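You operate a simulated robot arm through the tools that you are given. There is no shell and no other tool. Be economical: measure what you need, move in short steps, check, and stop when the job is done.

Carry out the task below with a simulated robot arm. There is one attempt and no reset: what you move stays moved.

## Task
Put things in order on the sawhorse table. At the end: the yellow funnel stands where the blue bulb stood; the purple rinse bottle stands where the yellow funnel stood; the pink battery is on the white saucer; the teal battery stands on top of the lantern shade; the blue bulb stands on top of the yellow tape measure (marked "3 m"); whatever was shut is shut again. Leave all else as you found it, and nothing knocked over.
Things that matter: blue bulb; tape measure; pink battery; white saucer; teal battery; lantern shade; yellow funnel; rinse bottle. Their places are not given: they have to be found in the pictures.

The check looks at the end state, three seconds after you hand in, the way a careful person would. Anything else that was tipped, shoved, dropped, spilled or broken makes it a failure.

## Robot
A 6-joint arm with a two-finger parallel gripper, fixed in place. Base frame: the origin is at the foot of the arm, x ahead of it, y to its left, z up; the work surface is at about z = 800. Readings come in mm, rad, newtons and seconds.
With the tool pointing down near the work surface it reaches from about 260 to 680 mm from the base axis. Its first joint turns from -1.152 to 1.152 rad. Payload 2.9 kg.
The TCP is the grasp point between the finger pads, 30 mm short of the fingertips. In the tool frame z runs along the fingers and y along their closing line. The gripper opens to 110 mm. The fingers are 20 mm wide and 10 mm thick; the gripper's body (48 by 112 mm) begins 55 mm behind the TCP.
Orientation is that of the tool frame in the base frame, as [roll, pitch, yaw] about the fixed x, y, z axes, in that order (R = Rz(yaw) Ry(pitch) Rx(roll)). With the fingers straight down and closing along the base's y, the tool's x points along the base's -x, its y along +y and its z along -z.

## Interface
- The arm moves only by the tool jog_arm. Its arguments are lists of equal length, an entry for each row: "grip": the closure, from 0 (fully open) to 1 (shut); "xyz": the shift along the tool's x, y, z in units of 30 mm (1.0 is 30 mm), a list of three; "turn": the turn, a rotation vector about the tool's x, y, z in units of 4 degrees (1.0 is 4 degrees), a list of three. In form: {"grip": [grip, ...], "xyz": [[dx, dy, dz], ...], "turn": [[rx, ry, rz], ...]}. A call has 1 to 20 rows; each row shifts and turns the commanded pose from where the row before left it, along the tool's axes as they then stand. A call with a number of a shift or a turn outside -1 to 1 is refused whole. A row lasts 0.2 s, in which the tool goes at most 50 mm and 0.15 rad; a call with a longer step from one row to the next is refused whole, and so is a gripper value outside its range. Where a pose cannot be reached the arm comes as near as it can. A force on the tool above 40 N (or 10 N above the force at the start of the call, whichever is more), or a blocked arm, ends the call early, and 0.2 s more pass. The fingers move at their own pace (about 108 mm/s each) and stop on an object; they squeeze with about 35 N. The grip force told is the motor's: it shows also when the fingers shut on nothing. Time passes only in rows, and 0.2 s behind the last, so rows that do not move let the fingers close. The reply holds the time, the measured pose of the TCP, the force on the tool along the base axes, the opening and the grip force, in the units named above and with some noise.
- Cameras (640 x 400 px; columns grow to the right, rows downward): "scene" is fixed at [90.3, 450.6, 1369.3]; the picture's right is [-0.65, -0.76, 0.00], its down [-0.53, 0.45, -0.72] and it looks along [0.55, -0.46, -0.70] (base axes); focal length 326 px, centre (320, 200). "wrist" rides on the gripper at [-36, 0, -57] in the tool frame; the picture's right is [0.00, -1.00, 0.00], its down [0.97, 0.00, -0.24] and it looks along [0.24, 0.00, 0.97] (tool axes); focal length 218 px, centre (320, 200).
- snapshot(camera): a new picture of that camera. The clock stands still meanwhile.
- measure_at(camera, pixels): for up to 12 pixels [column, row] of the newest picture of that camera ("zoom" is the newest enlarged one), the place [x, y, z] in the base frame of the surface seen there, good to about 2 mm, but the place of the scene camera against the robot may be out by one fixed shift of up to 12 mm in any direction. The clock stands still meanwhile.
- enlarge(camera, box): a new picture of the part [left, top, right, bottom] of that camera's present view, enlarged. The clock stands still meanwhile.
- close_job(): hands the job in; it is judged then, once.

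Keep the steps short. Do not move on a guess: measure, check each grasp and each placing, and mend mistakes. In all there are 80 turns and 46 pictures (those below and enlarged ones count). Leave the gripper open and the arm clear of the work at the hand-in unless told otherwise, and finish with a single line.

The tools are called after ">>>" as a command line: name --argument value ..., lists and objects as JSON in quotes. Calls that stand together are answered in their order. jog_arm: Moves the arm, as the interface text tells. Its arguments: {"type":"object","properties":{"grip":{"type":"array","items":{"type":"number"}},"xyz":{"type":"array","items":{"type":"array","items":{"type":"number"}}},"turn":{"type":"array","items":{"type":"array","items":{"type":"number"}}}},"required":["grip","xyz","turn"]} The other tools are called the same way: snapshot (camera) takes a picture; measure_at (camera, pixels) gives the place of the surface under pixels of a picture; enlarge (camera, box) takes an enlarged picture of a part of a camera's view; close_job () hands the job in.

At the start:

```text
clock: 0.0
tcp_pos: [411.3, 177.8, 1083.7]
orientation: [3.141, 0.002, 3.141]
contact_force: [-0.4, 1.1, 0.0]
finger_gap: 110.1
finger_force: 0.1
```

scene: 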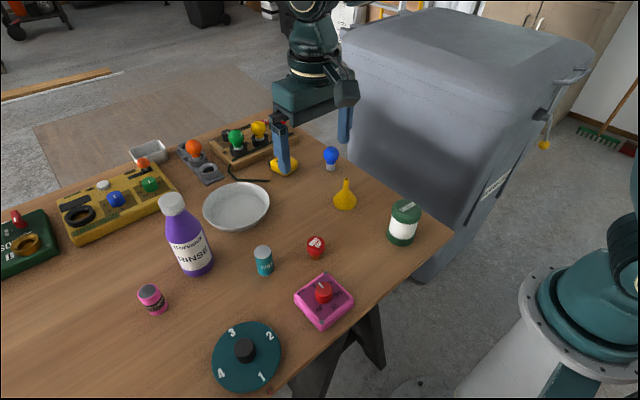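
wrist: 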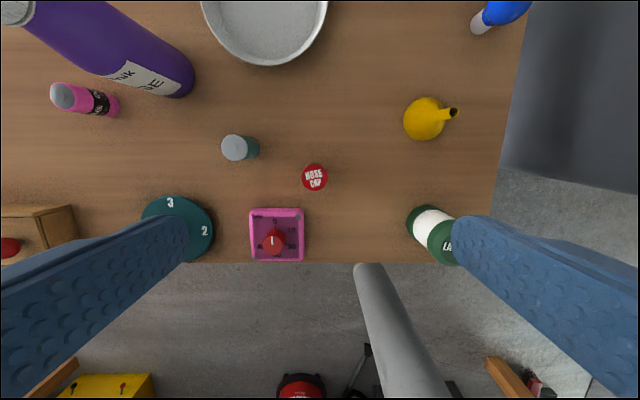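

I see most of the items in the scene picture, but not clearly the lantern shade and tape measure. I'll enlarge the two parts of the table to identify them.

>>> enlarge --camera "scene" --box '[120, 100, 380, 262]'

>>> enlarge --camera "scene" --box '[200, 180, 460, 342]'

>>> enlarge --camera "scene" --box '[0, 130, 200, 255]'

```text
2.46 times, centred on (250, 181) of scene
```

zoom: 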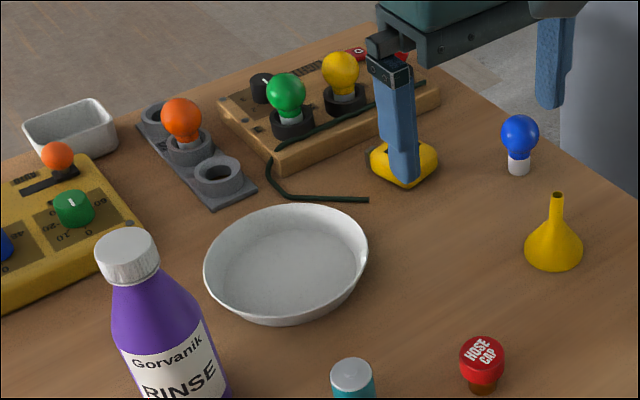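

```text
2.46 times, centred on (330, 261) of scene
```

zoom: 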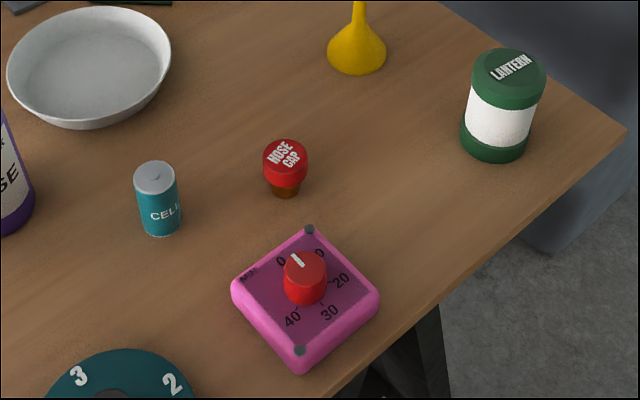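

```text
3.20 times, centred on (100, 192) of scene
```

zoom: 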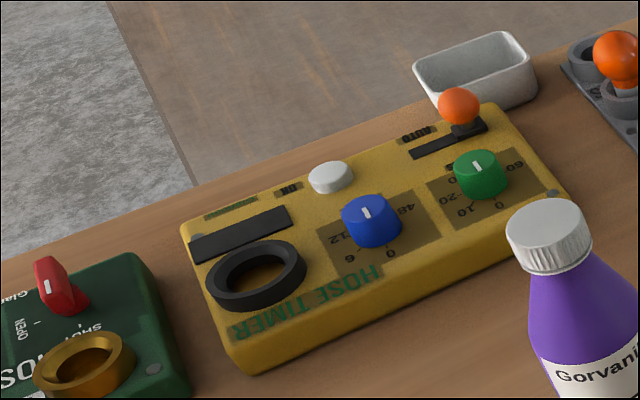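

The lantern shade is the green/white can at scene (404,222). The tape measure is the yellow block behind the finger at (285,167). I'll measure the visible objects in both cameras to find the scene shift.

>>> measure_at --camera "wrist" --pixels '[[234, 148], [62, 97], [315, 177], [441, 242], [454, 112], [424, 120], [15, 12], [265, 30], [480, 22], [350, 150], [278, 245], [40, 212]]'

>>> snapshot --camera "scene"

>>> measure_at --camera "scene" --pixels '[[263, 249], [149, 290], [316, 241], [406, 206], [346, 180], [345, 202], [171, 200], [237, 205], [331, 153], [331, 168], [284, 172], [370, 250]]'

```text
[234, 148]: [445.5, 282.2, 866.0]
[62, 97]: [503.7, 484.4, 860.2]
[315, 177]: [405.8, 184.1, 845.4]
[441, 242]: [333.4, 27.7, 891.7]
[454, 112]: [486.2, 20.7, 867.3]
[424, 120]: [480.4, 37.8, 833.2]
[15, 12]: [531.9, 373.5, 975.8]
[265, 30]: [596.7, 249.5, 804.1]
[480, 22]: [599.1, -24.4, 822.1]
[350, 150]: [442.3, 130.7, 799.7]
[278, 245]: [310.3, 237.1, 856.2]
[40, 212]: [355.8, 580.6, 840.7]
```

```text
40 pictures are left
```

scene: 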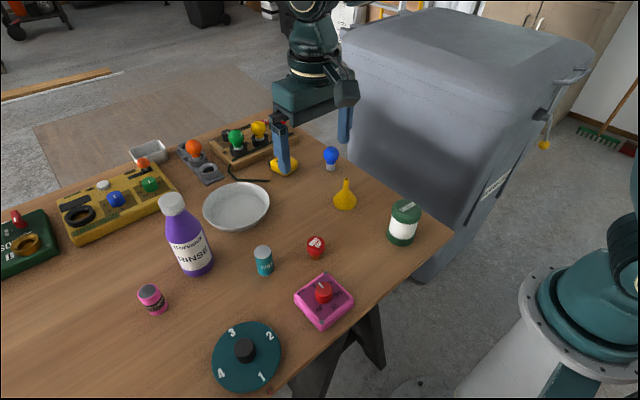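

```text
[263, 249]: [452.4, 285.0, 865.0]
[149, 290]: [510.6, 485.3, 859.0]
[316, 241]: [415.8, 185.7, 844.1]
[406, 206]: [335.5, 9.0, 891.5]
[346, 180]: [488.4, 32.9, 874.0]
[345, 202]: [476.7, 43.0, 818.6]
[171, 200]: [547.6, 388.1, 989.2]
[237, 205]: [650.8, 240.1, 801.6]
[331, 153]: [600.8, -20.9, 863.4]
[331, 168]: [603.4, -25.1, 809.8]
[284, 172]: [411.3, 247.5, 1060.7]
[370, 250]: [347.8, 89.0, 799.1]
```

The scene readings sit roughly (+7,+2) off from the wrist readings. I'll use the wrist camera for accuracy. First I'll move the arm high over the bulb/tape area to look down at it (to about x 537, y 16).

>>> jog_arm --grip '[0, 0, 0, 0, 0, 0]' --xyz '[[-0.7, -0.9, 0], [-0.7, -0.9, 0], [-0.7, -0.9, 0], [-0.7, -0.9, 0], [-0.7, -0.9, 0], [-0.7, -0.9, 0]]' --turn '[[0, 0, 0], [0, 0, 0], [0, 0, 0], [0, 0, 0], [0, 0, 0], [0, 0, 0]]'

>>> snapshot --camera "wrist"

>>> snapshot --camera "scene"

```text
clock: 1.4
tcp_pos: [537.7, 14.8, 1084.8]
orientation: [3.141, 0.0, 3.141]
contact_force: [0.2, -0.9, 0.4]
finger_gap: 109.9
finger_force: 0.0
```

```text
39 pictures are left
```

wrist: 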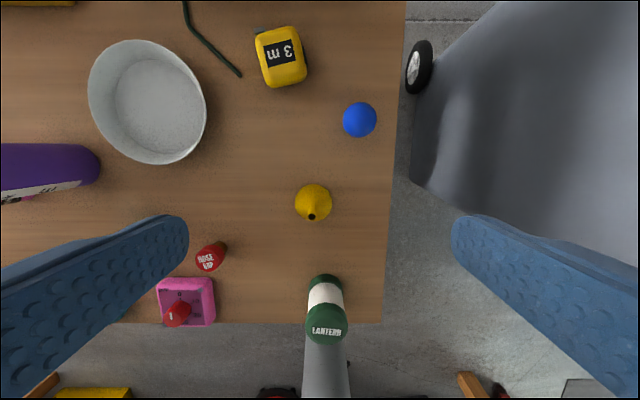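

```text
38 pictures are left
```

scene: 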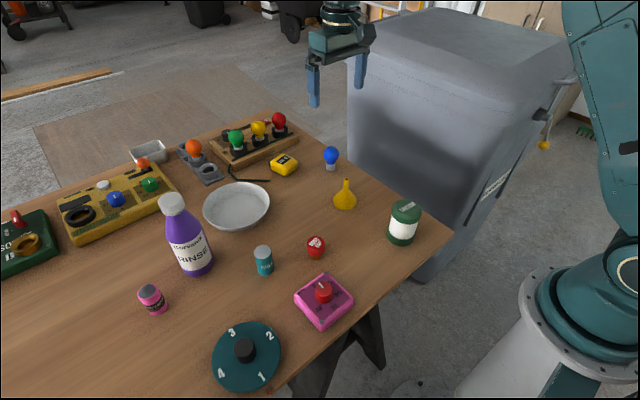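

The tape measure ("3 m") is at wrist (282,57), the bulb at (360,120), and the funnel at (313,203). I'll measure them.

>>> measure_at --camera "wrist" --pixels '[[261, 41], [293, 37], [268, 78], [302, 72], [282, 54], [360, 118], [360, 103], [360, 135], [345, 120], [375, 120], [312, 217], [326, 325]]'

>>> enlarge --camera "scene" --box '[250, 130, 370, 220]'

>>> measure_at --camera "scene" --pixels '[[284, 159], [331, 153], [331, 168], [346, 180], [345, 203], [404, 206]]'

```text
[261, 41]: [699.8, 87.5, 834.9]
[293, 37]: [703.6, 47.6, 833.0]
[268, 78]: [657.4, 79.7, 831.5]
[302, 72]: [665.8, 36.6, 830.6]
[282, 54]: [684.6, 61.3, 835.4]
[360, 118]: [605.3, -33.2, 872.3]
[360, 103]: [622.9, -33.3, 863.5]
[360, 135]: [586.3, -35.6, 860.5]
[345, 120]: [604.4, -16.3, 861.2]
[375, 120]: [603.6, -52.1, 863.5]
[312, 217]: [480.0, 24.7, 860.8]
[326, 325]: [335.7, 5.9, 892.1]
```

```text
4.44 times, centred on (310, 175) of scene
```

zoom: 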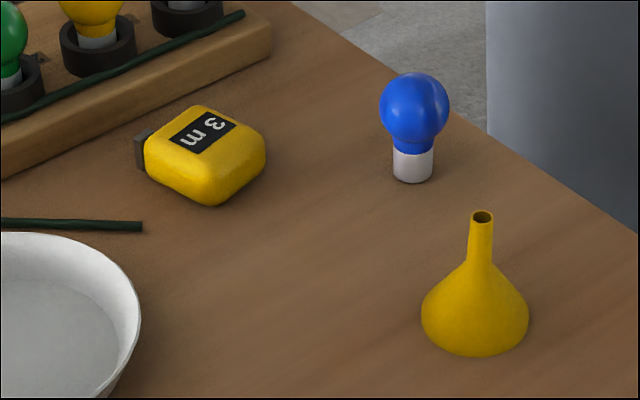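

```text
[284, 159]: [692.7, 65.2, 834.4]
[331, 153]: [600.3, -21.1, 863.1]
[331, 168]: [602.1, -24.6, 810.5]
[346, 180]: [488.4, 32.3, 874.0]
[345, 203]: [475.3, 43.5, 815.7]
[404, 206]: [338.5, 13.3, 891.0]
```

The tape top centre is about (682,63,835), and the bulb centre (604.5,-34), diameter 36 and top 873. The bin is close by, so I'll measure its wall.

>>> measure_at --camera "wrist" --pixels '[[400, 120], [391, 250], [420, 180], [415, 130], [440, 150], [470, 100], [520, 150], [450, 40], [600, 150], [500, 10], [225, 255], [186, 312]]'

```text
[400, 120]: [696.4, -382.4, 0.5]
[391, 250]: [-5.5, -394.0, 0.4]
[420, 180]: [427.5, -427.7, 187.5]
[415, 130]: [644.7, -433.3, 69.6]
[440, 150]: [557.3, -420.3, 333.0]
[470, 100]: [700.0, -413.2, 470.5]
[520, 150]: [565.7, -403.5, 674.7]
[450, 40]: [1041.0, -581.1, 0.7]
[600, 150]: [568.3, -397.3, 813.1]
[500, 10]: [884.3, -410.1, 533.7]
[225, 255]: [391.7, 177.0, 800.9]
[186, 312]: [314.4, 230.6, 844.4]
```

The bin is more than 300 mm off the table, so no problem. I'll move above the bulb: TCP to (604.5,-34.2,930), gripper open.

>>> jog_arm --grip '[0, 0, 0, 0, 0, 0]' --xyz '[[-0.371, -0.272, 0.86], [-0.371, -0.272, 0.86], [-0.371, -0.272, 0.86], [-0.371, -0.272, 0.86], [-0.371, -0.272, 0.86], [-0.371, -0.272, 0.86]]' --turn '[[0, 0, 0], [0, 0, 0], [0, 0, 0], [0, 0, 0], [0, 0, 0], [0, 0, 0]]'

>>> snapshot --camera "wrist"

>>> measure_at --camera "wrist" --pixels '[[320, 230], [320, 200], [260, 60], [320, 260]]'

```text
clock: 2.8
tcp_pos: [603.7, -32.7, 928.0]
orientation: [3.141, 0.0, 3.141]
contact_force: [0.5, 0.2, 0.4]
finger_gap: 109.9
finger_force: 0.0
```

```text
36 pictures are left
```

wrist: 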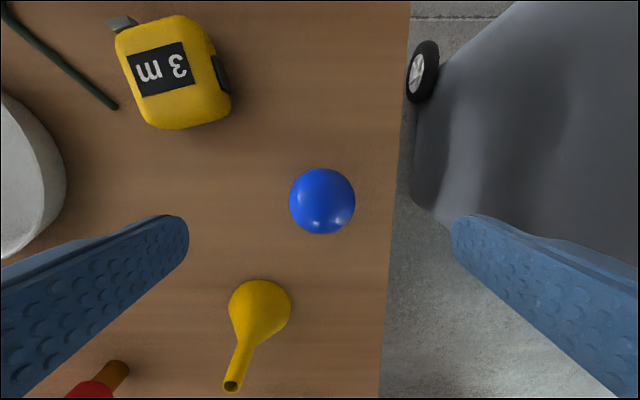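

```text
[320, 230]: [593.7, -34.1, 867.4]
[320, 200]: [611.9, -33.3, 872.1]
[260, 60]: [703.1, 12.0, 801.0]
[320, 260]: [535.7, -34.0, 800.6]
```

The bulb is centred under the gripper. Next I take precise tape readings here, then descend to z≈853 and close slowly.

>>> measure_at --camera "wrist" --pixels '[[122, 36], [198, 22], [148, 122], [220, 112], [168, 70], [205, 65], [125, 75], [175, 22], [182, 118], [322, 172], [322, 225]]'

>>> jog_arm --grip '[0, 0, 0, 0.3, 0.6, 0.7, 0.75, 0.8, 0.8]' --xyz '[[0, -0.03, 0.83], [0, -0.03, 0.83], [0, 0, 0.83], [0, 0, 0], [0, 0, 0], [0, 0, 0], [0, 0, 0], [0, 0, 0], [0, 0, 0]]' --turn '[[0, 0, 0], [0, 0, 0], [0, 0, 0], [0, 0, 0], [0, 0, 0], [0, 0, 0], [0, 0, 0], [0, 0, 0], [0, 0, 0]]'

```text
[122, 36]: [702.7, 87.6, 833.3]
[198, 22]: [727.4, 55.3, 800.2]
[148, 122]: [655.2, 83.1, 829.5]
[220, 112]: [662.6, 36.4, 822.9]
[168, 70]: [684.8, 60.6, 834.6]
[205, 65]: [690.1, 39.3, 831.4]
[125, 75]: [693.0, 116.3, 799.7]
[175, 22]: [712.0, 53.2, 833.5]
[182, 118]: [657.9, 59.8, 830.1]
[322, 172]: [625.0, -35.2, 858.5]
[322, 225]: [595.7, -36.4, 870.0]
```

```text
clock: 4.8
tcp_pos: [604.5, -34.7, 854.8]
orientation: [3.14, 0.0, -3.141]
contact_force: [0.1, -0.5, 0.4]
finger_gap: 40.5
finger_force: 35.2
```

Gripped: gap 40.5 with 35 N. I'll lift 60 mm and move over the tape to (683,62).

>>> jog_arm --grip '[0.8, 0.8, 0.8, 0.8, 0.8, 0.8, 0.8, 0.8, 0.8]' --xyz '[[0, 0, -0.67], [0, 0, -0.67], [0, 0, -0.67], [-0.52, 0.65, 0], [-0.52, 0.65, 0], [-0.52, 0.65, 0], [-0.52, 0.65, 0], [-0.52, 0.65, 0], [0, 0, 0]]' --turn '[[0, 0, 0], [0, 0, 0], [0, 0, 0], [0, 0, 0], [0, 0, 0], [0, 0, 0], [0, 0, 0], [0, 0, 0], [0, 0, 0]]'

>>> enlarge --camera "scene" --box '[220, 80, 380, 200]'

>>> snapshot --camera "wrist"

```text
clock: 6.8
tcp_pos: [676.7, 61.3, 912.9]
orientation: [-3.141, -0.002, 3.141]
contact_force: [-0.2, -0.4, 0.2]
finger_gap: 22.0
finger_force: 0.0
out of reach, approached as far as the arm can: row 8
```

```text
3.33 times, centred on (300, 140) of scene
```

zoom: 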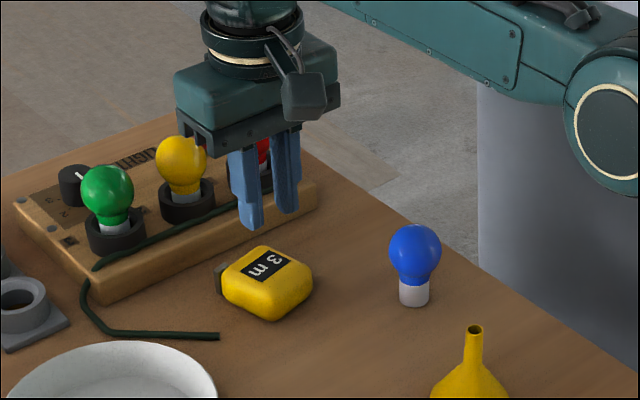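

```text
34 pictures are left
```

wrist: 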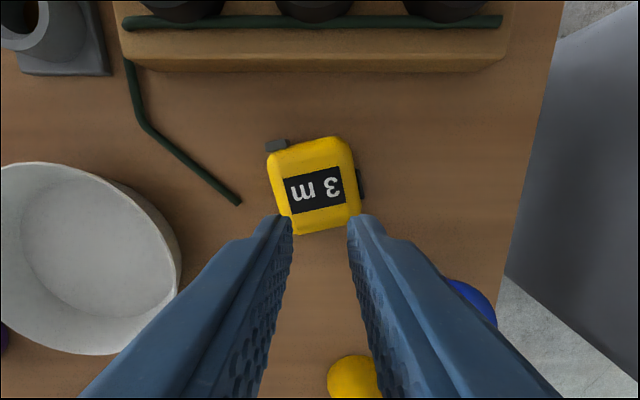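

The bulb slipped out of the fingers: gap 22, no force. It still stands in its place. I also see the reach limit at r≈680, so the bulb will go at about (677,61), which is well on the tape. I'll raise, go back above the bulb, open and look.

>>> jog_arm --grip '[0.8, 0.6, 0.4, 0.2, 0, 0, 0]' --xyz '[[0, 0, -0.6], [0.5, -0.64, 0], [0.5, -0.64, 0], [0.5, -0.64, 0], [0.5, -0.64, 0], [0.5, -0.64, 0], [0, 0, 0]]' --turn '[[0, 0, 0], [0, 0, 0], [0, 0, 0], [0, 0, 0], [0, 0, 0], [0, 0, 0], [0, 0, 0]]'

>>> snapshot --camera "wrist"

>>> measure_at --camera "wrist" --pixels '[[322, 172], [322, 225], [322, 205], [292, 200], [352, 200]]'

>>> enlarge --camera "scene" --box '[300, 130, 380, 180]'

>>> measure_at --camera "zoom" --pixels '[[240, 240], [240, 300], [240, 180], [240, 340], [180, 180], [320, 180]]'

```text
clock: 8.4
tcp_pos: [671.7, -33.4, 961.8]
orientation: [-3.141, -0.004, 3.141]
contact_force: [-0.3, 0.2, -0.1]
finger_gap: 110.2
finger_force: 0.0
out of reach, approached as far as the arm can: row 2, 3, 4, 5, 6
```

```text
33 pictures are left
```

wrist: 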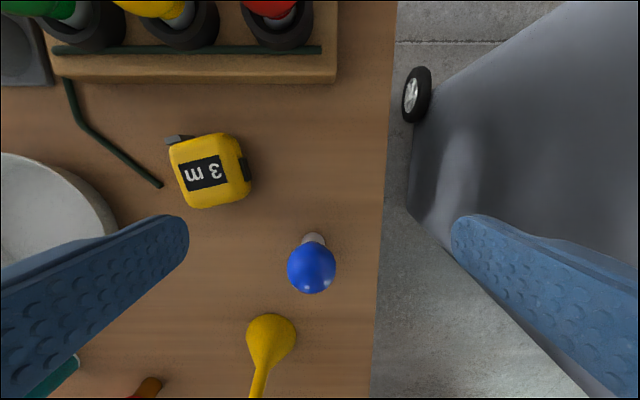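

```text
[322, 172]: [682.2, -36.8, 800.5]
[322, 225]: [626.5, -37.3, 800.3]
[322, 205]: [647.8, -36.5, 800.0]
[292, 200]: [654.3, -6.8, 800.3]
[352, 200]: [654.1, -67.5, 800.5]
```

```text
8.00 times, centred on (340, 155) of scene
```

zoom: 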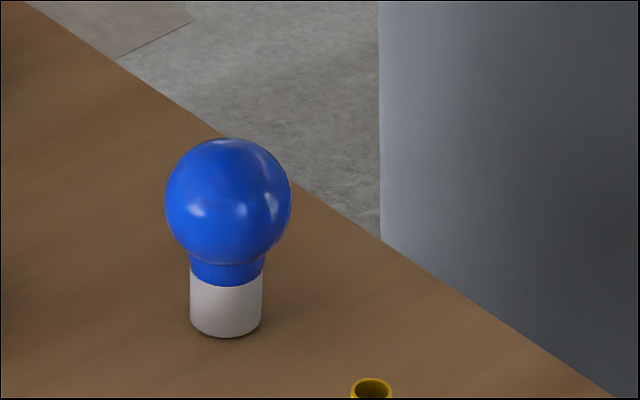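

```text
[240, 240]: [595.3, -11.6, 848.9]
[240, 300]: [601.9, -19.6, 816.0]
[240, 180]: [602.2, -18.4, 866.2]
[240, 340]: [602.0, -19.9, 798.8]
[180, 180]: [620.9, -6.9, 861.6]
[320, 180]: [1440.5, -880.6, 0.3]
```

The arm sits at x 672, y -33, z 962. It did not follow the inward motion, probably because it is stuck near full stretch. The bulb is unmoved. I'll try a small inward and upward motion and see how it responds.

>>> jog_arm --grip '[0, 0, 0]' --xyz '[[0.3, 0, -0.3], [0.3, 0, -0.3], [0, 0, 0]]' --turn '[[0, 0, 0], [0, 0, 0], [0, 0, 0]]'

```text
clock: 9.2
tcp_pos: [668.2, -35.4, 982.0]
orientation: [3.141, -0.001, -3.141]
contact_force: [-0.2, 0.5, 0.5]
finger_gap: 109.8
finger_force: 0.1
out of reach, approached as far as the arm can: row 1, 2
```

>>> jog_arm --grip '[0, 0, 0, 0]' --xyz '[[0.8, 0, 0.2], [0.8, 0, 0.2], [0.8, 0, 0.2], [0, 0, 0]]' --turn '[[0, 0, 0], [0, 0, 0], [0, 0, 0], [0, 0, 0]]'

```text
clock: 10.2
tcp_pos: [595.9, -33.8, 964.2]
orientation: [3.141, 0.002, 3.141]
contact_force: [-0.5, 0.3, -0.2]
finger_gap: 110.0
finger_force: 0.1
```

Moving again. I'll go back down on the bulb a bit lower (TCP z≈846), grip fully, wait, and then lift slowly.

>>> jog_arm --grip '[0, 0, 0, 0, 0, 0, 0.5, 0.6, 0.7, 1, 1, 1, 1]' --xyz '[[-0.29, 0, 0], [0, 0, 0.8], [0, 0, 0.8], [0, 0, 0.8], [0, 0, 0.8], [0, 0, 0.73], [0, 0, 0], [0, 0, 0], [0, 0, 0], [0, 0, 0], [0, 0, 0], [0, 0, 0], [0, 0, 0]]' --turn '[[0, 0, 0], [0, 0, 0], [0, 0, 0], [0, 0, 0], [0, 0, 0], [0, 0, 0], [0, 0, 0], [0, 0, 0], [0, 0, 0], [0, 0, 0], [0, 0, 0], [0, 0, 0], [0, 0, 0]]'

>>> jog_arm --grip '[1, 1, 1, 1]' --xyz '[[0, 0, -0.1], [0, 0, -0.1], [0, 0, -0.1], [0, 0, -0.1]]' --turn '[[0, 0, 0], [0, 0, 0], [0, 0, 0], [0, 0, 0]]'

>>> enlarge --camera "scene" --box '[280, 110, 380, 180]'

```text
clock: 13.0
tcp_pos: [605.7, -34.5, 847.6]
orientation: [-3.141, 0.001, -3.14]
contact_force: [0.3, -0.8, 0.0]
finger_gap: 40.2
finger_force: 35.4
```

```text
clock: 14.0
tcp_pos: [604.5, -35.1, 858.4]
orientation: [3.141, 0.0, 3.14]
contact_force: [-0.7, 0.7, 0.3]
finger_gap: 40.2
finger_force: 35.2
```

```text
5.71 times, centred on (330, 145) of scene
```

zoom: 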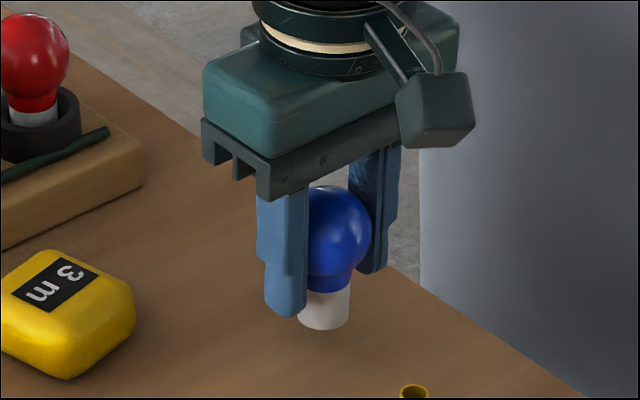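

The bulb is lifted this time (its base is off the table). I'll raise another 42 mm slowly, then move gently toward (673,61), staying inside the reach limit.

>>> jog_arm --grip '[1, 1, 1, 1, 1, 1, 1]' --xyz '[[0, 0, -0.2], [0, 0, -0.2], [0, 0, -0.2], [0, 0, -0.2], [0, 0, -0.2], [0, 0, -0.2], [0, 0, -0.2]]' --turn '[[0, 0, 0], [0, 0, 0], [0, 0, 0], [0, 0, 0], [0, 0, 0], [0, 0, 0], [0, 0, 0]]'

>>> jog_arm --grip '[1, 1, 1, 1, 1, 1, 1, 1, 1, 1, 1, 1, 1]' --xyz '[[-0.1, 0.14, 0], [-0.19, 0.267, 0], [-0.19, 0.267, 0], [-0.19, 0.267, 0], [-0.19, 0.267, 0], [-0.19, 0.267, 0], [-0.19, 0.267, 0], [-0.19, 0.267, 0], [-0.19, 0.267, 0], [-0.19, 0.267, 0], [-0.19, 0.267, 0], [-0.19, 0.267, 0], [-0.09, 0.13, 0]]' --turn '[[0, 0, 0], [0, 0, 0], [0, 0, 0], [0, 0, 0], [0, 0, 0], [0, 0, 0], [0, 0, 0], [0, 0, 0], [0, 0, 0], [0, 0, 0], [0, 0, 0], [0, 0, 0], [0, 0, 0]]'

>>> enlarge --camera "scene" --box '[240, 100, 340, 190]'

>>> snapshot --camera "wrist"

```text
clock: 15.6
tcp_pos: [603.8, -34.8, 901.0]
orientation: [-3.141, -0.001, -3.141]
contact_force: [0.1, -0.6, 0.0]
finger_gap: 40.0
finger_force: 34.7
```

```text
clock: 18.4
tcp_pos: [674.2, 62.5, 899.2]
orientation: [-3.141, 0.0, 3.141]
contact_force: [-0.5, 0.1, -0.3]
finger_gap: 40.4
finger_force: 34.7
```

```text
4.44 times, centred on (290, 145) of scene
```

zoom: 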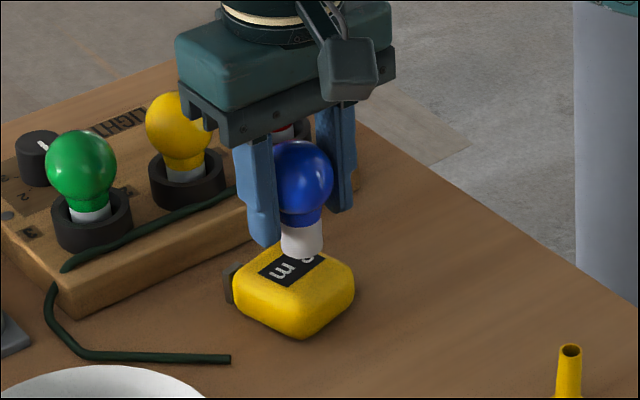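

```text
29 pictures are left
```

wrist: 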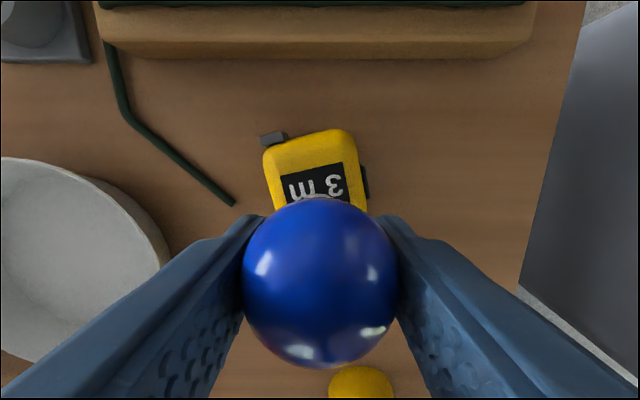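

The bulb hangs upright over the tape. Its base should be about 17 mm above the tape top. I'll lower 16 mm and check the force.

>>> jog_arm --grip '[1, 1, 1, 1, 1]' --xyz '[[-0.03, 0, 0.15], [0, 0, 0.15], [0, 0, 0.13], [0, 0, 0.1], [0, 0, 0]]' --turn '[[0, 0, 0], [0, 0, 0], [0, 0, 0], [0, 0, 0], [0, 0, 0]]'

>>> enlarge --camera "scene" --box '[260, 120, 320, 180]'

```text
clock: 19.6
tcp_pos: [674.1, 61.1, 884.8]
orientation: [-3.14, 0.001, -3.141]
contact_force: [-0.7, -0.4, -0.2]
finger_gap: 40.3
finger_force: 34.9
```

```text
6.67 times, centred on (290, 150) of scene
```

zoom: 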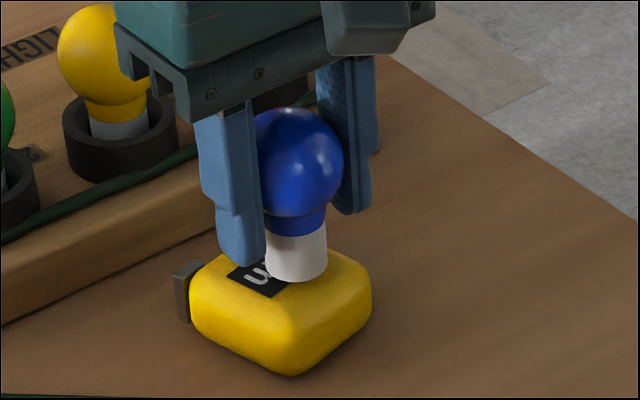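

The bulb is nearly touching. I'll lower in 1 mm steps and watch for contact.

>>> jog_arm --grip '[1, 1, 1]' --xyz '[[0, 0, 0.035], [0, 0, 0.035], [0, 0, 0]]' --turn '[[0, 0, 0], [0, 0, 0], [0, 0, 0]]'

>>> jog_arm --grip '[1, 1, 1]' --xyz '[[0, 0, 0.035], [0, 0, 0], [0, 0, 0]]' --turn '[[0, 0, 0], [0, 0, 0], [0, 0, 0]]'

```text
clock: 20.4
tcp_pos: [674.3, 62.4, 883.1]
orientation: [3.141, 0.0, -3.14]
contact_force: [-0.2, -0.5, 1.2]
finger_gap: 40.2
finger_force: 35.6
```

```text
clock: 21.2
tcp_pos: [674.3, 61.9, 883.1]
orientation: [3.14, -0.001, 3.141]
contact_force: [0.4, -0.3, -1.2]
finger_gap: 40.3
finger_force: 35.3
```

>>> jog_arm --grip '[1, 1, 1]' --xyz '[[0, 0, 0.04], [0, 0, 0.04], [0, 0, 0]]' --turn '[[0, 0, 0], [0, 0, 0], [0, 0, 0]]'

>>> enlarge --camera "scene" --box '[260, 120, 320, 180]'

```text
clock: 22.0
tcp_pos: [674.0, 61.6, 881.8]
orientation: [3.141, 0.004, -3.14]
contact_force: [-2.0, -0.9, 11.8]
finger_gap: 40.3
finger_force: 34.9
```

```text
6.67 times, centred on (290, 150) of scene
```

zoom: 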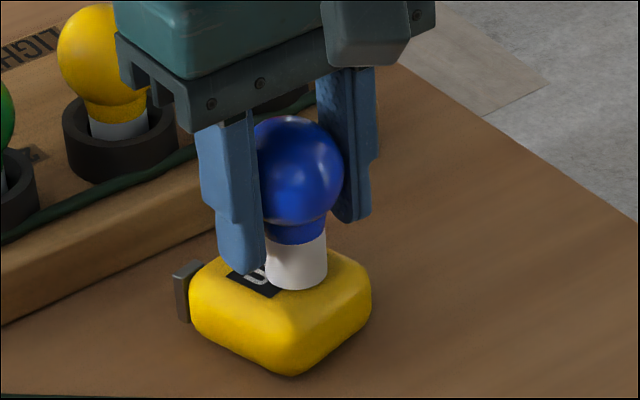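

Contact at 12 N, so the bulb sits on the tape. I'll back off a hair, open slowly, then rise.

>>> jog_arm --grip '[1, 0.6, 0.55, 0.45, 0.4, 0.4, 0.4, 0.4, 0.4]' --xyz '[[0, 0, -0.02], [0, 0, 0], [0, 0, 0], [0, 0, 0], [0, 0, 0], [0, 0, -0.6], [0, 0, -0.7], [0, 0, -0.7], [0.4, 0, 0]]' --turn '[[0, 0, 0], [0, 0, 0], [0, 0, 0], [0, 0, 0], [0, 0, 0], [0, 0, 0], [0, 0, 0], [0, 0, 0], [0, 0, 0]]'

>>> enlarge --camera "scene" --box '[240, 80, 380, 220]'

```text
clock: 24.0
tcp_pos: [660.3, 62.6, 941.3]
orientation: [3.14, 0.0, -3.141]
contact_force: [1.3, -0.1, 0.5]
finger_gap: 66.1
finger_force: 0.0
```

```text
2.86 times, centred on (310, 150) of scene
```

zoom: 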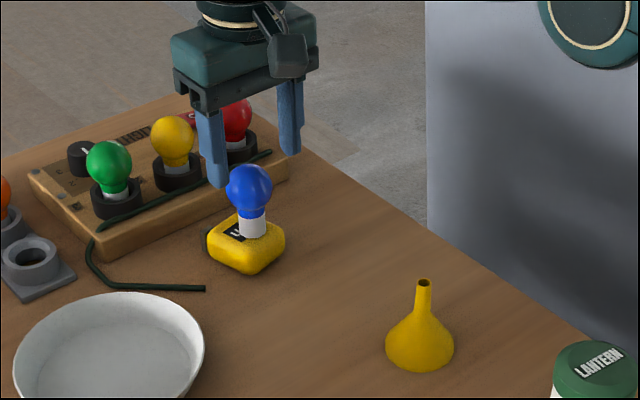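

The bulb stands on the tape. Next is the funnel: I'll move above it at (480,27), z≈960, open, and look.

>>> jog_arm --grip '[0.4, 0.3, 0.3, 0.3, 0.3, 0.3, 0.3, 0.3]' --xyz '[[0, 0, -0.7], [0.857, -0.17, 0], [0.857, -0.17, 0], [0.857, -0.17, 0], [0.857, -0.17, 0], [0.857, -0.17, 0], [0.857, -0.17, 0], [0.857, -0.17, 0]]' --turn '[[0, 0, 0], [0, 0, 0], [0, 0, 0], [0, 0, 0], [0, 0, 0], [0, 0, 0], [0, 0, 0], [0, 0, 0]]'

>>> snapshot --camera "wrist"

>>> measure_at --camera "wrist" --pixels '[[320, 240], [310, 255], [330, 255], [320, 262], [320, 200], [290, 225], [350, 225]]'

>>> enlarge --camera "scene" --box '[310, 160, 380, 220]'

>>> measure_at --camera "zoom" --pixels '[[320, 150], [320, 180], [320, 210], [320, 240], [320, 270], [320, 310], [320, 340], [320, 370]]'

```text
clock: 25.8
tcp_pos: [481.7, 26.2, 961.5]
orientation: [-3.141, 0.0, 3.142]
contact_force: [0.5, 0.8, 0.4]
finger_gap: 77.2
finger_force: 0.1
```

```text
25 pictures are left
```

wrist: 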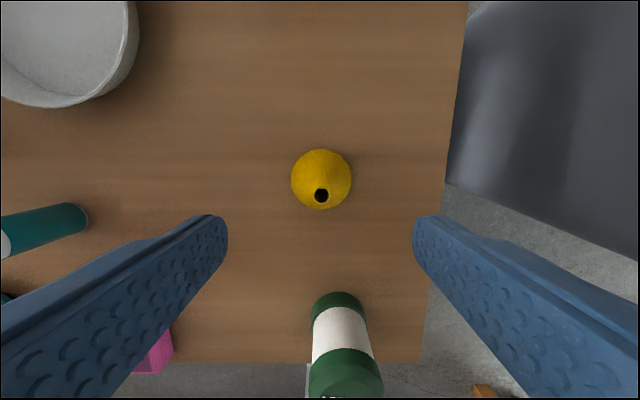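

```text
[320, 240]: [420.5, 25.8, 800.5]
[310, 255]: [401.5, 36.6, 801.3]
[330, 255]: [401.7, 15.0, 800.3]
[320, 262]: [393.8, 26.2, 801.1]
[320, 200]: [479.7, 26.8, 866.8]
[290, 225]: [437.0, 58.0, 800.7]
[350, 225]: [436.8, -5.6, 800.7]
```

```text
6.67 times, centred on (345, 190) of scene
```

zoom: 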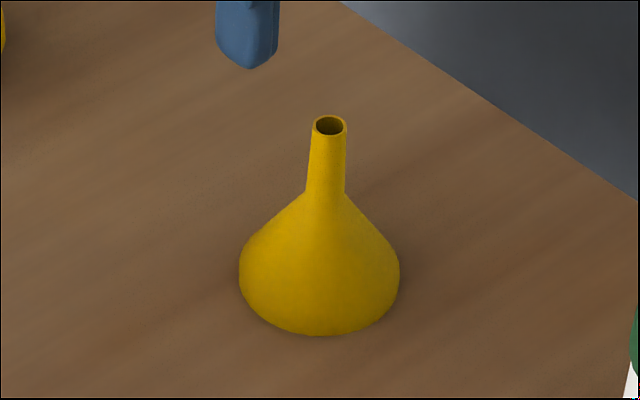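

```text
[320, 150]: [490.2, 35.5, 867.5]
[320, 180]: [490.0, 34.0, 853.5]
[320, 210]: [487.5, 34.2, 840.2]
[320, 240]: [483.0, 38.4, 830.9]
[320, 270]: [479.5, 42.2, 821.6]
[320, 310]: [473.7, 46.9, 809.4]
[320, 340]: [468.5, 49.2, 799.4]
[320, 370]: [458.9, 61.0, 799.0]
```

The funnel's spout top centre is at about (486,26), z 876, and the spout spans z 847–876. I'll descend to TCP z≈878 and grip the spout.

>>> jog_arm --grip '[0.3, 0.3, 0.3, 0.3, 0.6, 0.8, 1, 1, 1, 1, 1]' --xyz '[[-0.14, 0, 0], [0, 0, 0.93], [0, 0, 0.93], [0, 0, 0.92], [0, 0, 0], [0, 0, 0], [0, 0, 0], [0, 0, 0], [0, 0, 0], [0, 0, 0], [0, 0, 0]]' --turn '[[0, 0, 0], [0, 0, 0], [0, 0, 0], [0, 0, 0], [0, 0, 0], [0, 0, 0], [0, 0, 0], [0, 0, 0], [0, 0, 0], [0, 0, 0], [0, 0, 0]]'

>>> jog_arm --grip '[1, 1, 1, 1, 1, 1]' --xyz '[[0, 0, -0.1], [0, 0, -0.1], [0, 0, -0.15], [0, 0, -0.2], [0, 0, -0.2], [0, 0, 0]]' --turn '[[0, 0, 0], [0, 0, 0], [0, 0, 0], [0, 0, 0], [0, 0, 0], [0, 0, 0]]'

>>> enlarge --camera "scene" --box '[300, 120, 390, 220]'

```text
clock: 28.2
tcp_pos: [487.4, 27.7, 877.4]
orientation: [3.141, -0.001, -3.141]
contact_force: [0.1, 0.4, 0.9]
finger_gap: 11.6
finger_force: 35.1
```

```text
clock: 29.6
tcp_pos: [486.4, 26.8, 900.6]
orientation: [3.141, 0.001, 3.141]
contact_force: [0.2, 0.4, -0.8]
finger_gap: 12.0
finger_force: 35.4
```

```text
4.00 times, centred on (345, 170) of scene
```

zoom: 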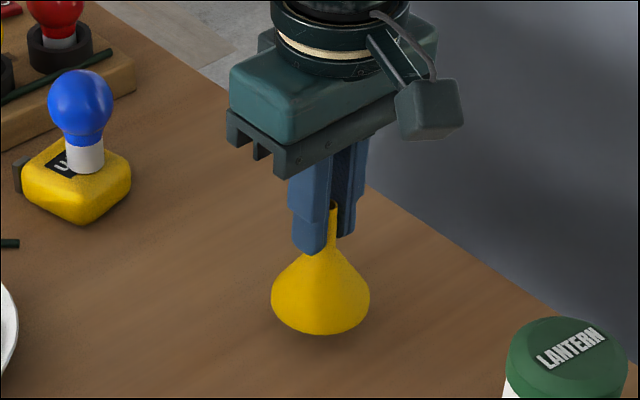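

The funnel is lifted. Its old spot is (486,26). I'll move to the bulb's old spot (604.5,-34.5).

>>> jog_arm --grip '[1, 1, 1, 1, 1, 1, 1, 1, 1, 1, 1, 1, 1]' --xyz '[[-0.328, 0.17, 0], [-0.328, -0.2, 0], [-0.328, -0.2, 0], [-0.328, -0.2, 0], [-0.328, -0.2, 0], [-0.328, -0.2, 0], [-0.328, -0.2, 0], [-0.328, -0.2, 0], [-0.328, -0.2, 0], [-0.328, -0.2, 0], [-0.328, -0.2, 0], [-0.328, -0.21, 0], [0, 0, 0]]' --turn '[[0, 0, 0], [0, 0, 0], [0, 0, 0], [0, 0, 0], [0, 0, 0], [0, 0, 0], [0, 0, 0], [0, 0, 0], [0, 0, 0], [0, 0, 0], [0, 0, 0], [0, 0, 0], [0, 0, 0]]'

>>> jog_arm --grip '[1, 1, 1, 1, 1]' --xyz '[[0, 0, 0.25], [0, 0, 0.25], [0, 0, 0.17], [0, 0, 0.06], [0, 0, 0]]' --turn '[[0, 0, 0], [0, 0, 0], [0, 0, 0], [0, 0, 0], [0, 0, 0]]'

```text
clock: 32.4
tcp_pos: [604.0, -34.8, 900.0]
orientation: [-3.141, 0.0, -3.141]
contact_force: [-0.2, 0.8, -0.3]
finger_gap: 11.9
finger_force: 35.0
```

```text
clock: 33.6
tcp_pos: [603.9, -34.9, 878.9]
orientation: [3.141, 0.001, 3.141]
contact_force: [-0.2, -0.3, 0.3]
finger_gap: 11.7
finger_force: 34.9
```

At the right spot and about 1 mm above the table. I'll lower 2 mm more to feel contact.

>>> jog_arm --grip '[1, 1, 1]' --xyz '[[0, 0, 0.035], [0, 0, 0.03], [0, 0, 0]]' --turn '[[0, 0, 0], [0, 0, 0], [0, 0, 0]]'

```text
clock: 34.4
tcp_pos: [604.3, -34.2, 877.3]
orientation: [3.141, 0.001, -3.142]
contact_force: [-0.7, -0.1, 9.8]
finger_gap: 11.7
finger_force: 34.9
```

Contact at 10 N. I'll open gently, rise, and move to (470,300,1090) to look at the bottle and pink battery.

>>> jog_arm --grip '[0.9, 0.8, 0.6, 0.5, 0.5, 0.5, 0.5, 0.5, 0.4, 0.2, 0]' --xyz '[[0, 0, 0], [0, 0, 0], [0, 0, 0], [0, 0, 0], [0, 0, -0.9], [0, 0, -0.9], [0, 0, -0.9], [0, 0, -0.9], [0, 0, -1], [0, 0, -1], [0, 0, -1]]' --turn '[[0, 0, 0], [0, 0, 0], [0, 0, 0], [0, 0, 0], [0, 0, 0], [0, 0, 0], [0, 0, 0], [0, 0, 0], [0, 0, 0], [0, 0, 0], [0, 0, 0]]'

>>> jog_arm --grip '[0, 0, 0, 0, 0, 0, 0, 0, 0, 0, 0, 0]' --xyz '[[0.37, 0.93, 0], [0.37, 0.93, 0], [0.37, 0.93, 0], [0.37, 0.93, 0], [0.37, 0.93, 0], [0.37, 0.93, 0], [0.37, 0.93, 0], [0.37, 0.93, 0], [0.37, 0.93, 0], [0.37, 0.93, 0], [0.37, 0.93, 0], [0.37, 0.93, 0]]' --turn '[[0, 0, 0], [0, 0, 0], [0, 0, 0], [0, 0, 0], [0, 0, 0], [0, 0, 0], [0, 0, 0], [0, 0, 0], [0, 0, 0], [0, 0, 0], [0, 0, 0], [0, 0, 0]]'

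>>> snapshot --camera "wrist"

>>> snapshot --camera "scene"

```text
clock: 36.8
tcp_pos: [604.3, -36.0, 1074.9]
orientation: [-3.141, 0.0, -3.141]
contact_force: [-0.6, -0.1, 0.1]
finger_gap: 109.8
finger_force: 0.1
```

```text
clock: 39.4
tcp_pos: [471.0, 300.0, 1073.6]
orientation: [3.141, 0.001, -3.141]
contact_force: [0.3, -1.2, -1.3]
finger_gap: 110.3
finger_force: 0.0
```

```text
22 pictures are left
```

wrist: 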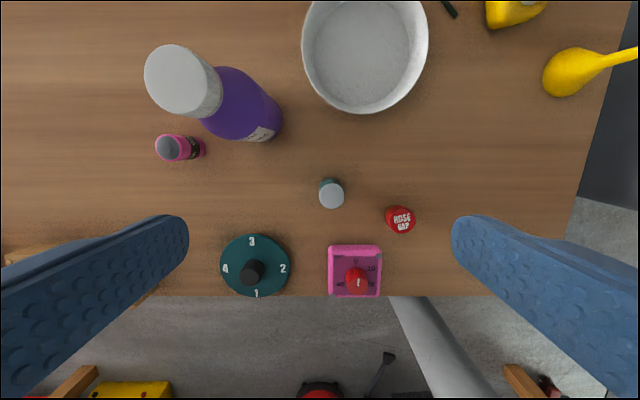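

```text
21 pictures are left
```

scene: 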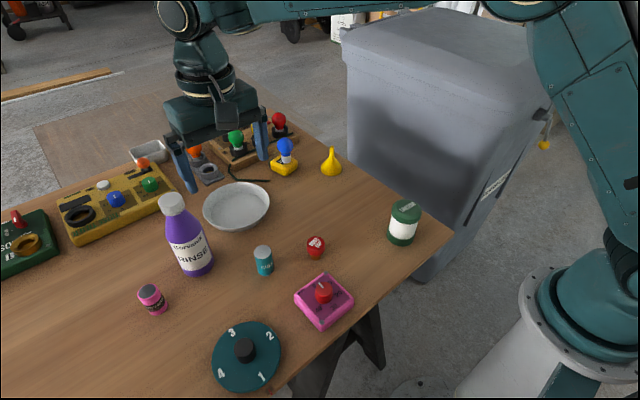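

The funnel stands in place. Now I measure the bottle's cap and body, the pink battery, the saucer and the teal battery.

>>> measure_at --camera "wrist" --pixels '[[150, 75], [176, 47], [205, 78], [176, 108], [178, 77], [218, 90], [235, 72], [260, 85], [278, 115], [168, 147], [168, 140], [331, 197]]'

>>> measure_at --camera "wrist" --pixels '[[364, 50], [302, 45], [428, 45], [365, 113], [364, 90], [364, 20], [322, 45], [410, 45], [158, 147], [180, 147], [168, 157], [190, 155]]'

>>> enlarge --camera "scene" --box '[120, 180, 290, 325]'

>>> measure_at --camera "zoom" --pixels '[[195, 43], [205, 80], [210, 100], [220, 130], [230, 160], [240, 200], [250, 240], [265, 320], [150, 325], [160, 380], [380, 225], [380, 280]]'

```text
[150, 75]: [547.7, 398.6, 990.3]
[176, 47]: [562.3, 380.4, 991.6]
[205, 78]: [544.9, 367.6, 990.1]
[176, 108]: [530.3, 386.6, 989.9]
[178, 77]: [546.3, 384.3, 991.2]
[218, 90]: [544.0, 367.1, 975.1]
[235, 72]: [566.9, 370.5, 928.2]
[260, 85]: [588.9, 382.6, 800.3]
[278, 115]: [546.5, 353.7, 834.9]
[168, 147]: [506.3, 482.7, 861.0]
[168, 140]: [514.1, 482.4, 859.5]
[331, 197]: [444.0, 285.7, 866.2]
```

```text
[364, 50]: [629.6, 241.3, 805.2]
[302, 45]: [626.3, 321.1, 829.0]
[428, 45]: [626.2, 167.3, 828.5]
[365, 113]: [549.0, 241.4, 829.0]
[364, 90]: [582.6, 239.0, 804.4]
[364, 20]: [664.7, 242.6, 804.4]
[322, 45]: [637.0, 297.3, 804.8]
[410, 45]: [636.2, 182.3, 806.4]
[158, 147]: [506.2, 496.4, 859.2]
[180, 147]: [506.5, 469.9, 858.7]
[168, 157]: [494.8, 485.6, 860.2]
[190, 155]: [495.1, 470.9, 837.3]
```

```text
2.76 times, centred on (205, 252) of scene
```

zoom: 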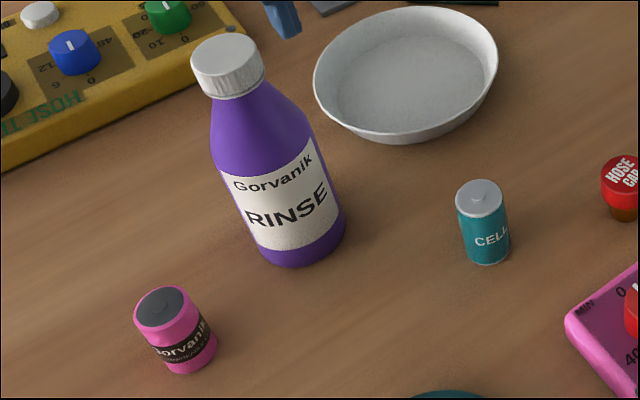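

```text
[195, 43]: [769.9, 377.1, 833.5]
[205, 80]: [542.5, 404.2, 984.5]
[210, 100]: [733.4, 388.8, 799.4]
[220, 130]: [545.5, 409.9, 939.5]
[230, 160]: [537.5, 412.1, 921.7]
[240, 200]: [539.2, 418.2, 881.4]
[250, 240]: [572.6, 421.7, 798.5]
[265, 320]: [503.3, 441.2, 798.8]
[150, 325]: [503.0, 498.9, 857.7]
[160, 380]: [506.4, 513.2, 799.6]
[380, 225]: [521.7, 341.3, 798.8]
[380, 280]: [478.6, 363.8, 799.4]
```

The cap centre is (546,383), top z 990, at r≈667, which is near the reach limit. So I'll grip the cap with the tool turned to the radial direction and tilted outward 15°. First I turn the tool here at height.

>>> jog_arm --grip '[0, 0, 0, 0, 0, 0, 0, 0, 0, 0, 0, 0, 0]' --xyz '[[0, 0, 0], [0, 0, 0], [0, 0, 0], [0, 0, 0], [0, 0, 0], [0, 0, 0], [0, 0, 0], [0, 0, 0], [0, 0, 0], [0, 0, 0], [0, 0, 0], [0, 0, 0], [0, 0, 0]]' --turn '[[0, 0, -0.972], [0, 0, -0.972], [0, 0, -0.972], [0, 0, -0.972], [0, 0, -0.972], [0, 0, -0.972], [0, 0, -0.972], [0, 0, -0.972], [0, 0, -0.972], [0, -0.9375, 0], [0, -0.9375, 0], [0, -0.9375, 0], [0, -0.9375, 0]]'

```text
clock: 42.2
tcp_pos: [470.8, 301.4, 1074.8]
orientation: [-3.141, 0.265, -2.53]
contact_force: [-0.6, -0.3, 0.2]
finger_gap: 110.2
finger_force: 0.0
```

Turned correctly, fingers tilted outward. Now I move to just above the cap: TCP (544.5,381.5,1030).

>>> jog_arm --grip '[0, 0, 0, 0, 0, 0]' --xyz '[[-0.607, 0.155, 0.472], [-0.607, 0.155, 0.472], [-0.607, 0.155, 0.472], [-0.607, 0.155, 0.472], [-0.607, 0.155, 0.472], [0, 0, 0]]' --turn '[[0, 0, 0], [0, 0, 0], [0, 0, 0], [0, 0, 0], [0, 0, 0], [0, 0, 0]]'

>>> snapshot --camera "wrist"

>>> enlarge --camera "scene" --box '[120, 130, 260, 290]'

>>> measure_at --camera "wrist" --pixels '[[322, 240], [322, 260], [322, 280], [300, 250], [345, 250], [322, 200], [322, 170]]'

```text
clock: 43.6
tcp_pos: [544.8, 381.9, 1029.8]
orientation: [-3.141, 0.262, -2.531]
contact_force: [-0.2, -0.9, 0.7]
finger_gap: 109.9
finger_force: 0.1
```

```text
19 pictures are left
```

wrist: 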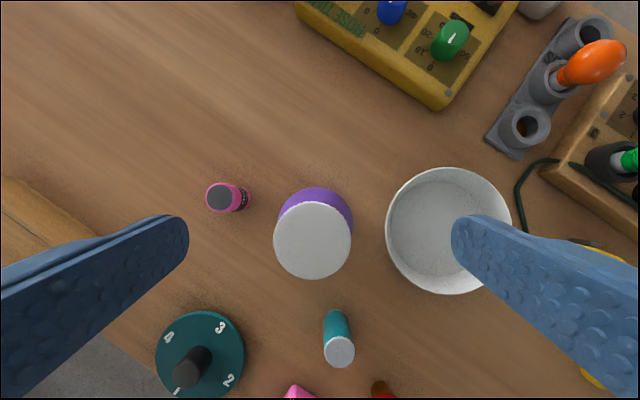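

```text
2.50 times, centred on (190, 210) of scene
```

zoom: 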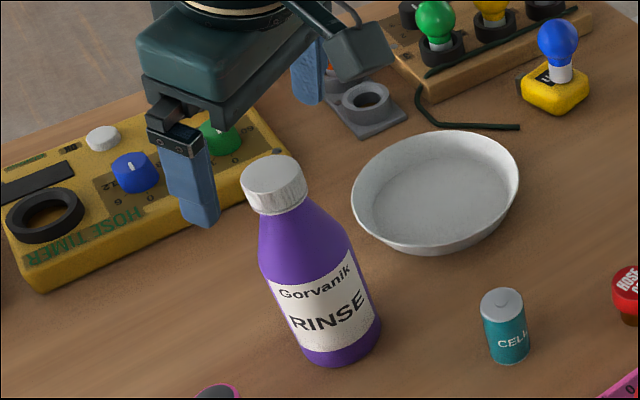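

```text
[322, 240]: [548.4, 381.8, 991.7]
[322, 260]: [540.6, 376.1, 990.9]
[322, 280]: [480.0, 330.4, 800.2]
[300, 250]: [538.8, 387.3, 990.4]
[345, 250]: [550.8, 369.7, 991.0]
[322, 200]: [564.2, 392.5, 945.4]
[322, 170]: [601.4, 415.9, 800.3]
```

The cap is well placed between the fingers (picture (313,241), true centre (546,384)). I'll descend to TCP z≈987 with a slight side correction and close on the cap.

>>> jog_arm --grip '[0, 0, 0, 0.3, 0.5, 0.6, 0.7, 1, 1, 1, 1]' --xyz '[[0.114, 0.017, 0.4617], [0.114, 0.017, 0.4617], [0.114, 0.017, 0.4617], [0, 0, 0], [0, 0, 0], [0, 0, 0], [0, 0, 0], [0, 0, 0], [0, 0, 0], [0, 0, 0], [0, 0, 0]]' --turn '[[0, 0, 0], [0, 0, 0], [0, 0, 0], [0, 0, 0], [0, 0, 0], [0, 0, 0], [0, 0, 0], [0, 0, 0], [0, 0, 0], [0, 0, 0], [0, 0, 0]]'

>>> enlarge --camera "scene" --box '[120, 130, 260, 290]'

```text
clock: 46.0
tcp_pos: [544.7, 382.1, 986.9]
orientation: [-3.14, 0.262, -2.531]
contact_force: [-0.1, -1.3, -0.4]
finger_gap: 36.3
finger_force: 35.2
```

```text
2.50 times, centred on (190, 210) of scene
```

zoom: 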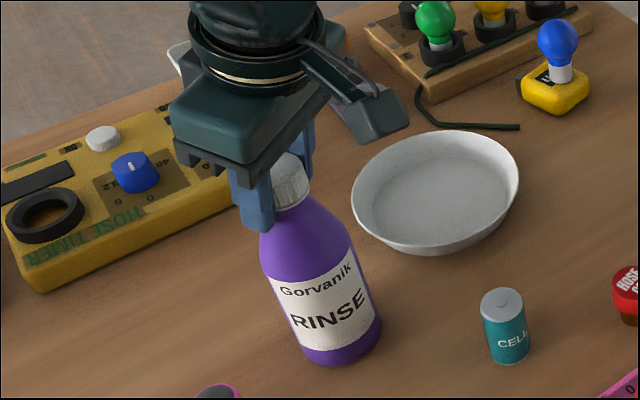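

Good grip on the cap: gap 36, 35 N. I'll lift slowly, straight up 20 mm.

>>> jog_arm --grip '[1, 1, 1, 1, 1, 1, 1]' --xyz '[[-0.01, 0, -0.04], [-0.02, 0, -0.08], [-0.0345, 0, -0.129], [-0.0345, 0, -0.129], [-0.0345, 0, -0.129], [-0.0345, 0, -0.129], [0, 0, 0]]' --turn '[[0, 0, 0], [0, 0, 0], [0, 0, 0], [0, 0, 0], [0, 0, 0], [0, 0, 0], [0, 0, 0]]'

>>> enlarge --camera "scene" --box '[120, 130, 260, 290]'

```text
clock: 47.6
tcp_pos: [544.7, 381.8, 1006.7]
orientation: [3.141, 0.263, -2.531]
contact_force: [-0.3, -0.3, -0.3]
finger_gap: 36.2
finger_force: 35.1
```

```text
2.50 times, centred on (190, 210) of scene
```

zoom: 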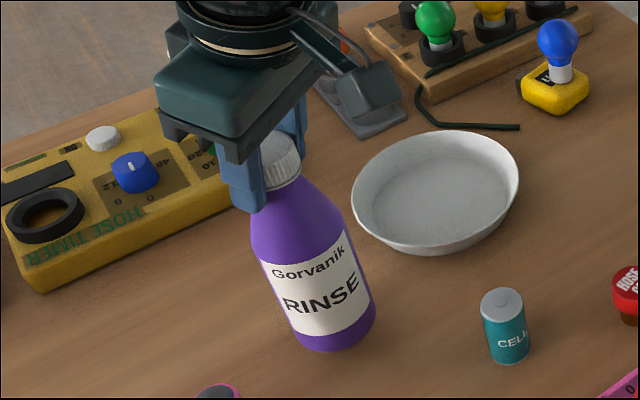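

The bottle hangs straight. I'll lift 35 mm more, then carry it gently toward (486,26) in two stages.

>>> jog_arm --grip '[1, 1, 1, 1, 1, 1, 1]' --xyz '[[-0.043, 0, -0.161], [-0.043, 0, -0.161], [-0.043, 0, -0.161], [-0.043, 0, -0.161], [-0.043, 0, -0.161], [-0.043, 0, -0.161], [-0.043, 0, -0.161]]' --turn '[[0, 0, 0], [0, 0, 0], [0, 0, 0], [0, 0, 0], [0, 0, 0], [0, 0, 0], [0, 0, 0]]'

>>> jog_arm --grip '[1, 1, 1, 1, 1, 1, 1, 1, 1, 1, 1, 1, 1, 1, 1, 1, 1, 1, 1, 1]' --xyz '[[0.1, -0.107, -0.027], [0.2048, -0.2154, -0.0549], [0.2048, -0.2154, -0.0549], [0.2048, -0.2154, -0.0549], [0.2048, -0.2154, -0.0549], [0.2048, -0.2154, -0.0549], [0.2048, -0.2154, -0.0549], [0.2048, -0.2154, -0.0549], [0.2048, -0.2154, -0.0549], [0.2048, -0.2154, -0.0549], [0.2048, -0.2154, -0.0549], [0.2048, -0.2154, -0.0549], [0.2048, -0.2154, -0.0549], [0.2048, -0.2154, -0.0549], [0.2048, -0.2154, -0.0549], [0.2048, -0.2154, -0.0549], [0.2048, -0.2154, -0.0549], [0.2048, -0.2154, -0.0549], [0.2048, -0.2154, -0.0549], [0.1, -0.107, -0.027]]' --turn '[[0, 0, 0], [0, 0, 0], [0, 0, 0], [0, 0, 0], [0, 0, 0], [0, 0, 0], [0, 0, 0], [0, 0, 0], [0, 0, 0], [0, 0, 0], [0, 0, 0], [0, 0, 0], [0, 0, 0], [0, 0, 0], [0, 0, 0], [0, 0, 0], [0, 0, 0], [0, 0, 0], [0, 0, 0], [0, 0, 0]]'

```text
clock: 49.2
tcp_pos: [543.2, 382.6, 1039.7]
orientation: [3.141, 0.262, -2.53]
contact_force: [0.5, 0.4, -0.3]
finger_gap: 36.3
finger_force: 34.6
```

```text
clock: 53.4
tcp_pos: [516.2, 210.6, 1040.4]
orientation: [-3.14, 0.264, -2.531]
contact_force: [0.1, 0.1, 0.0]
finger_gap: 36.2
finger_force: 35.0
```

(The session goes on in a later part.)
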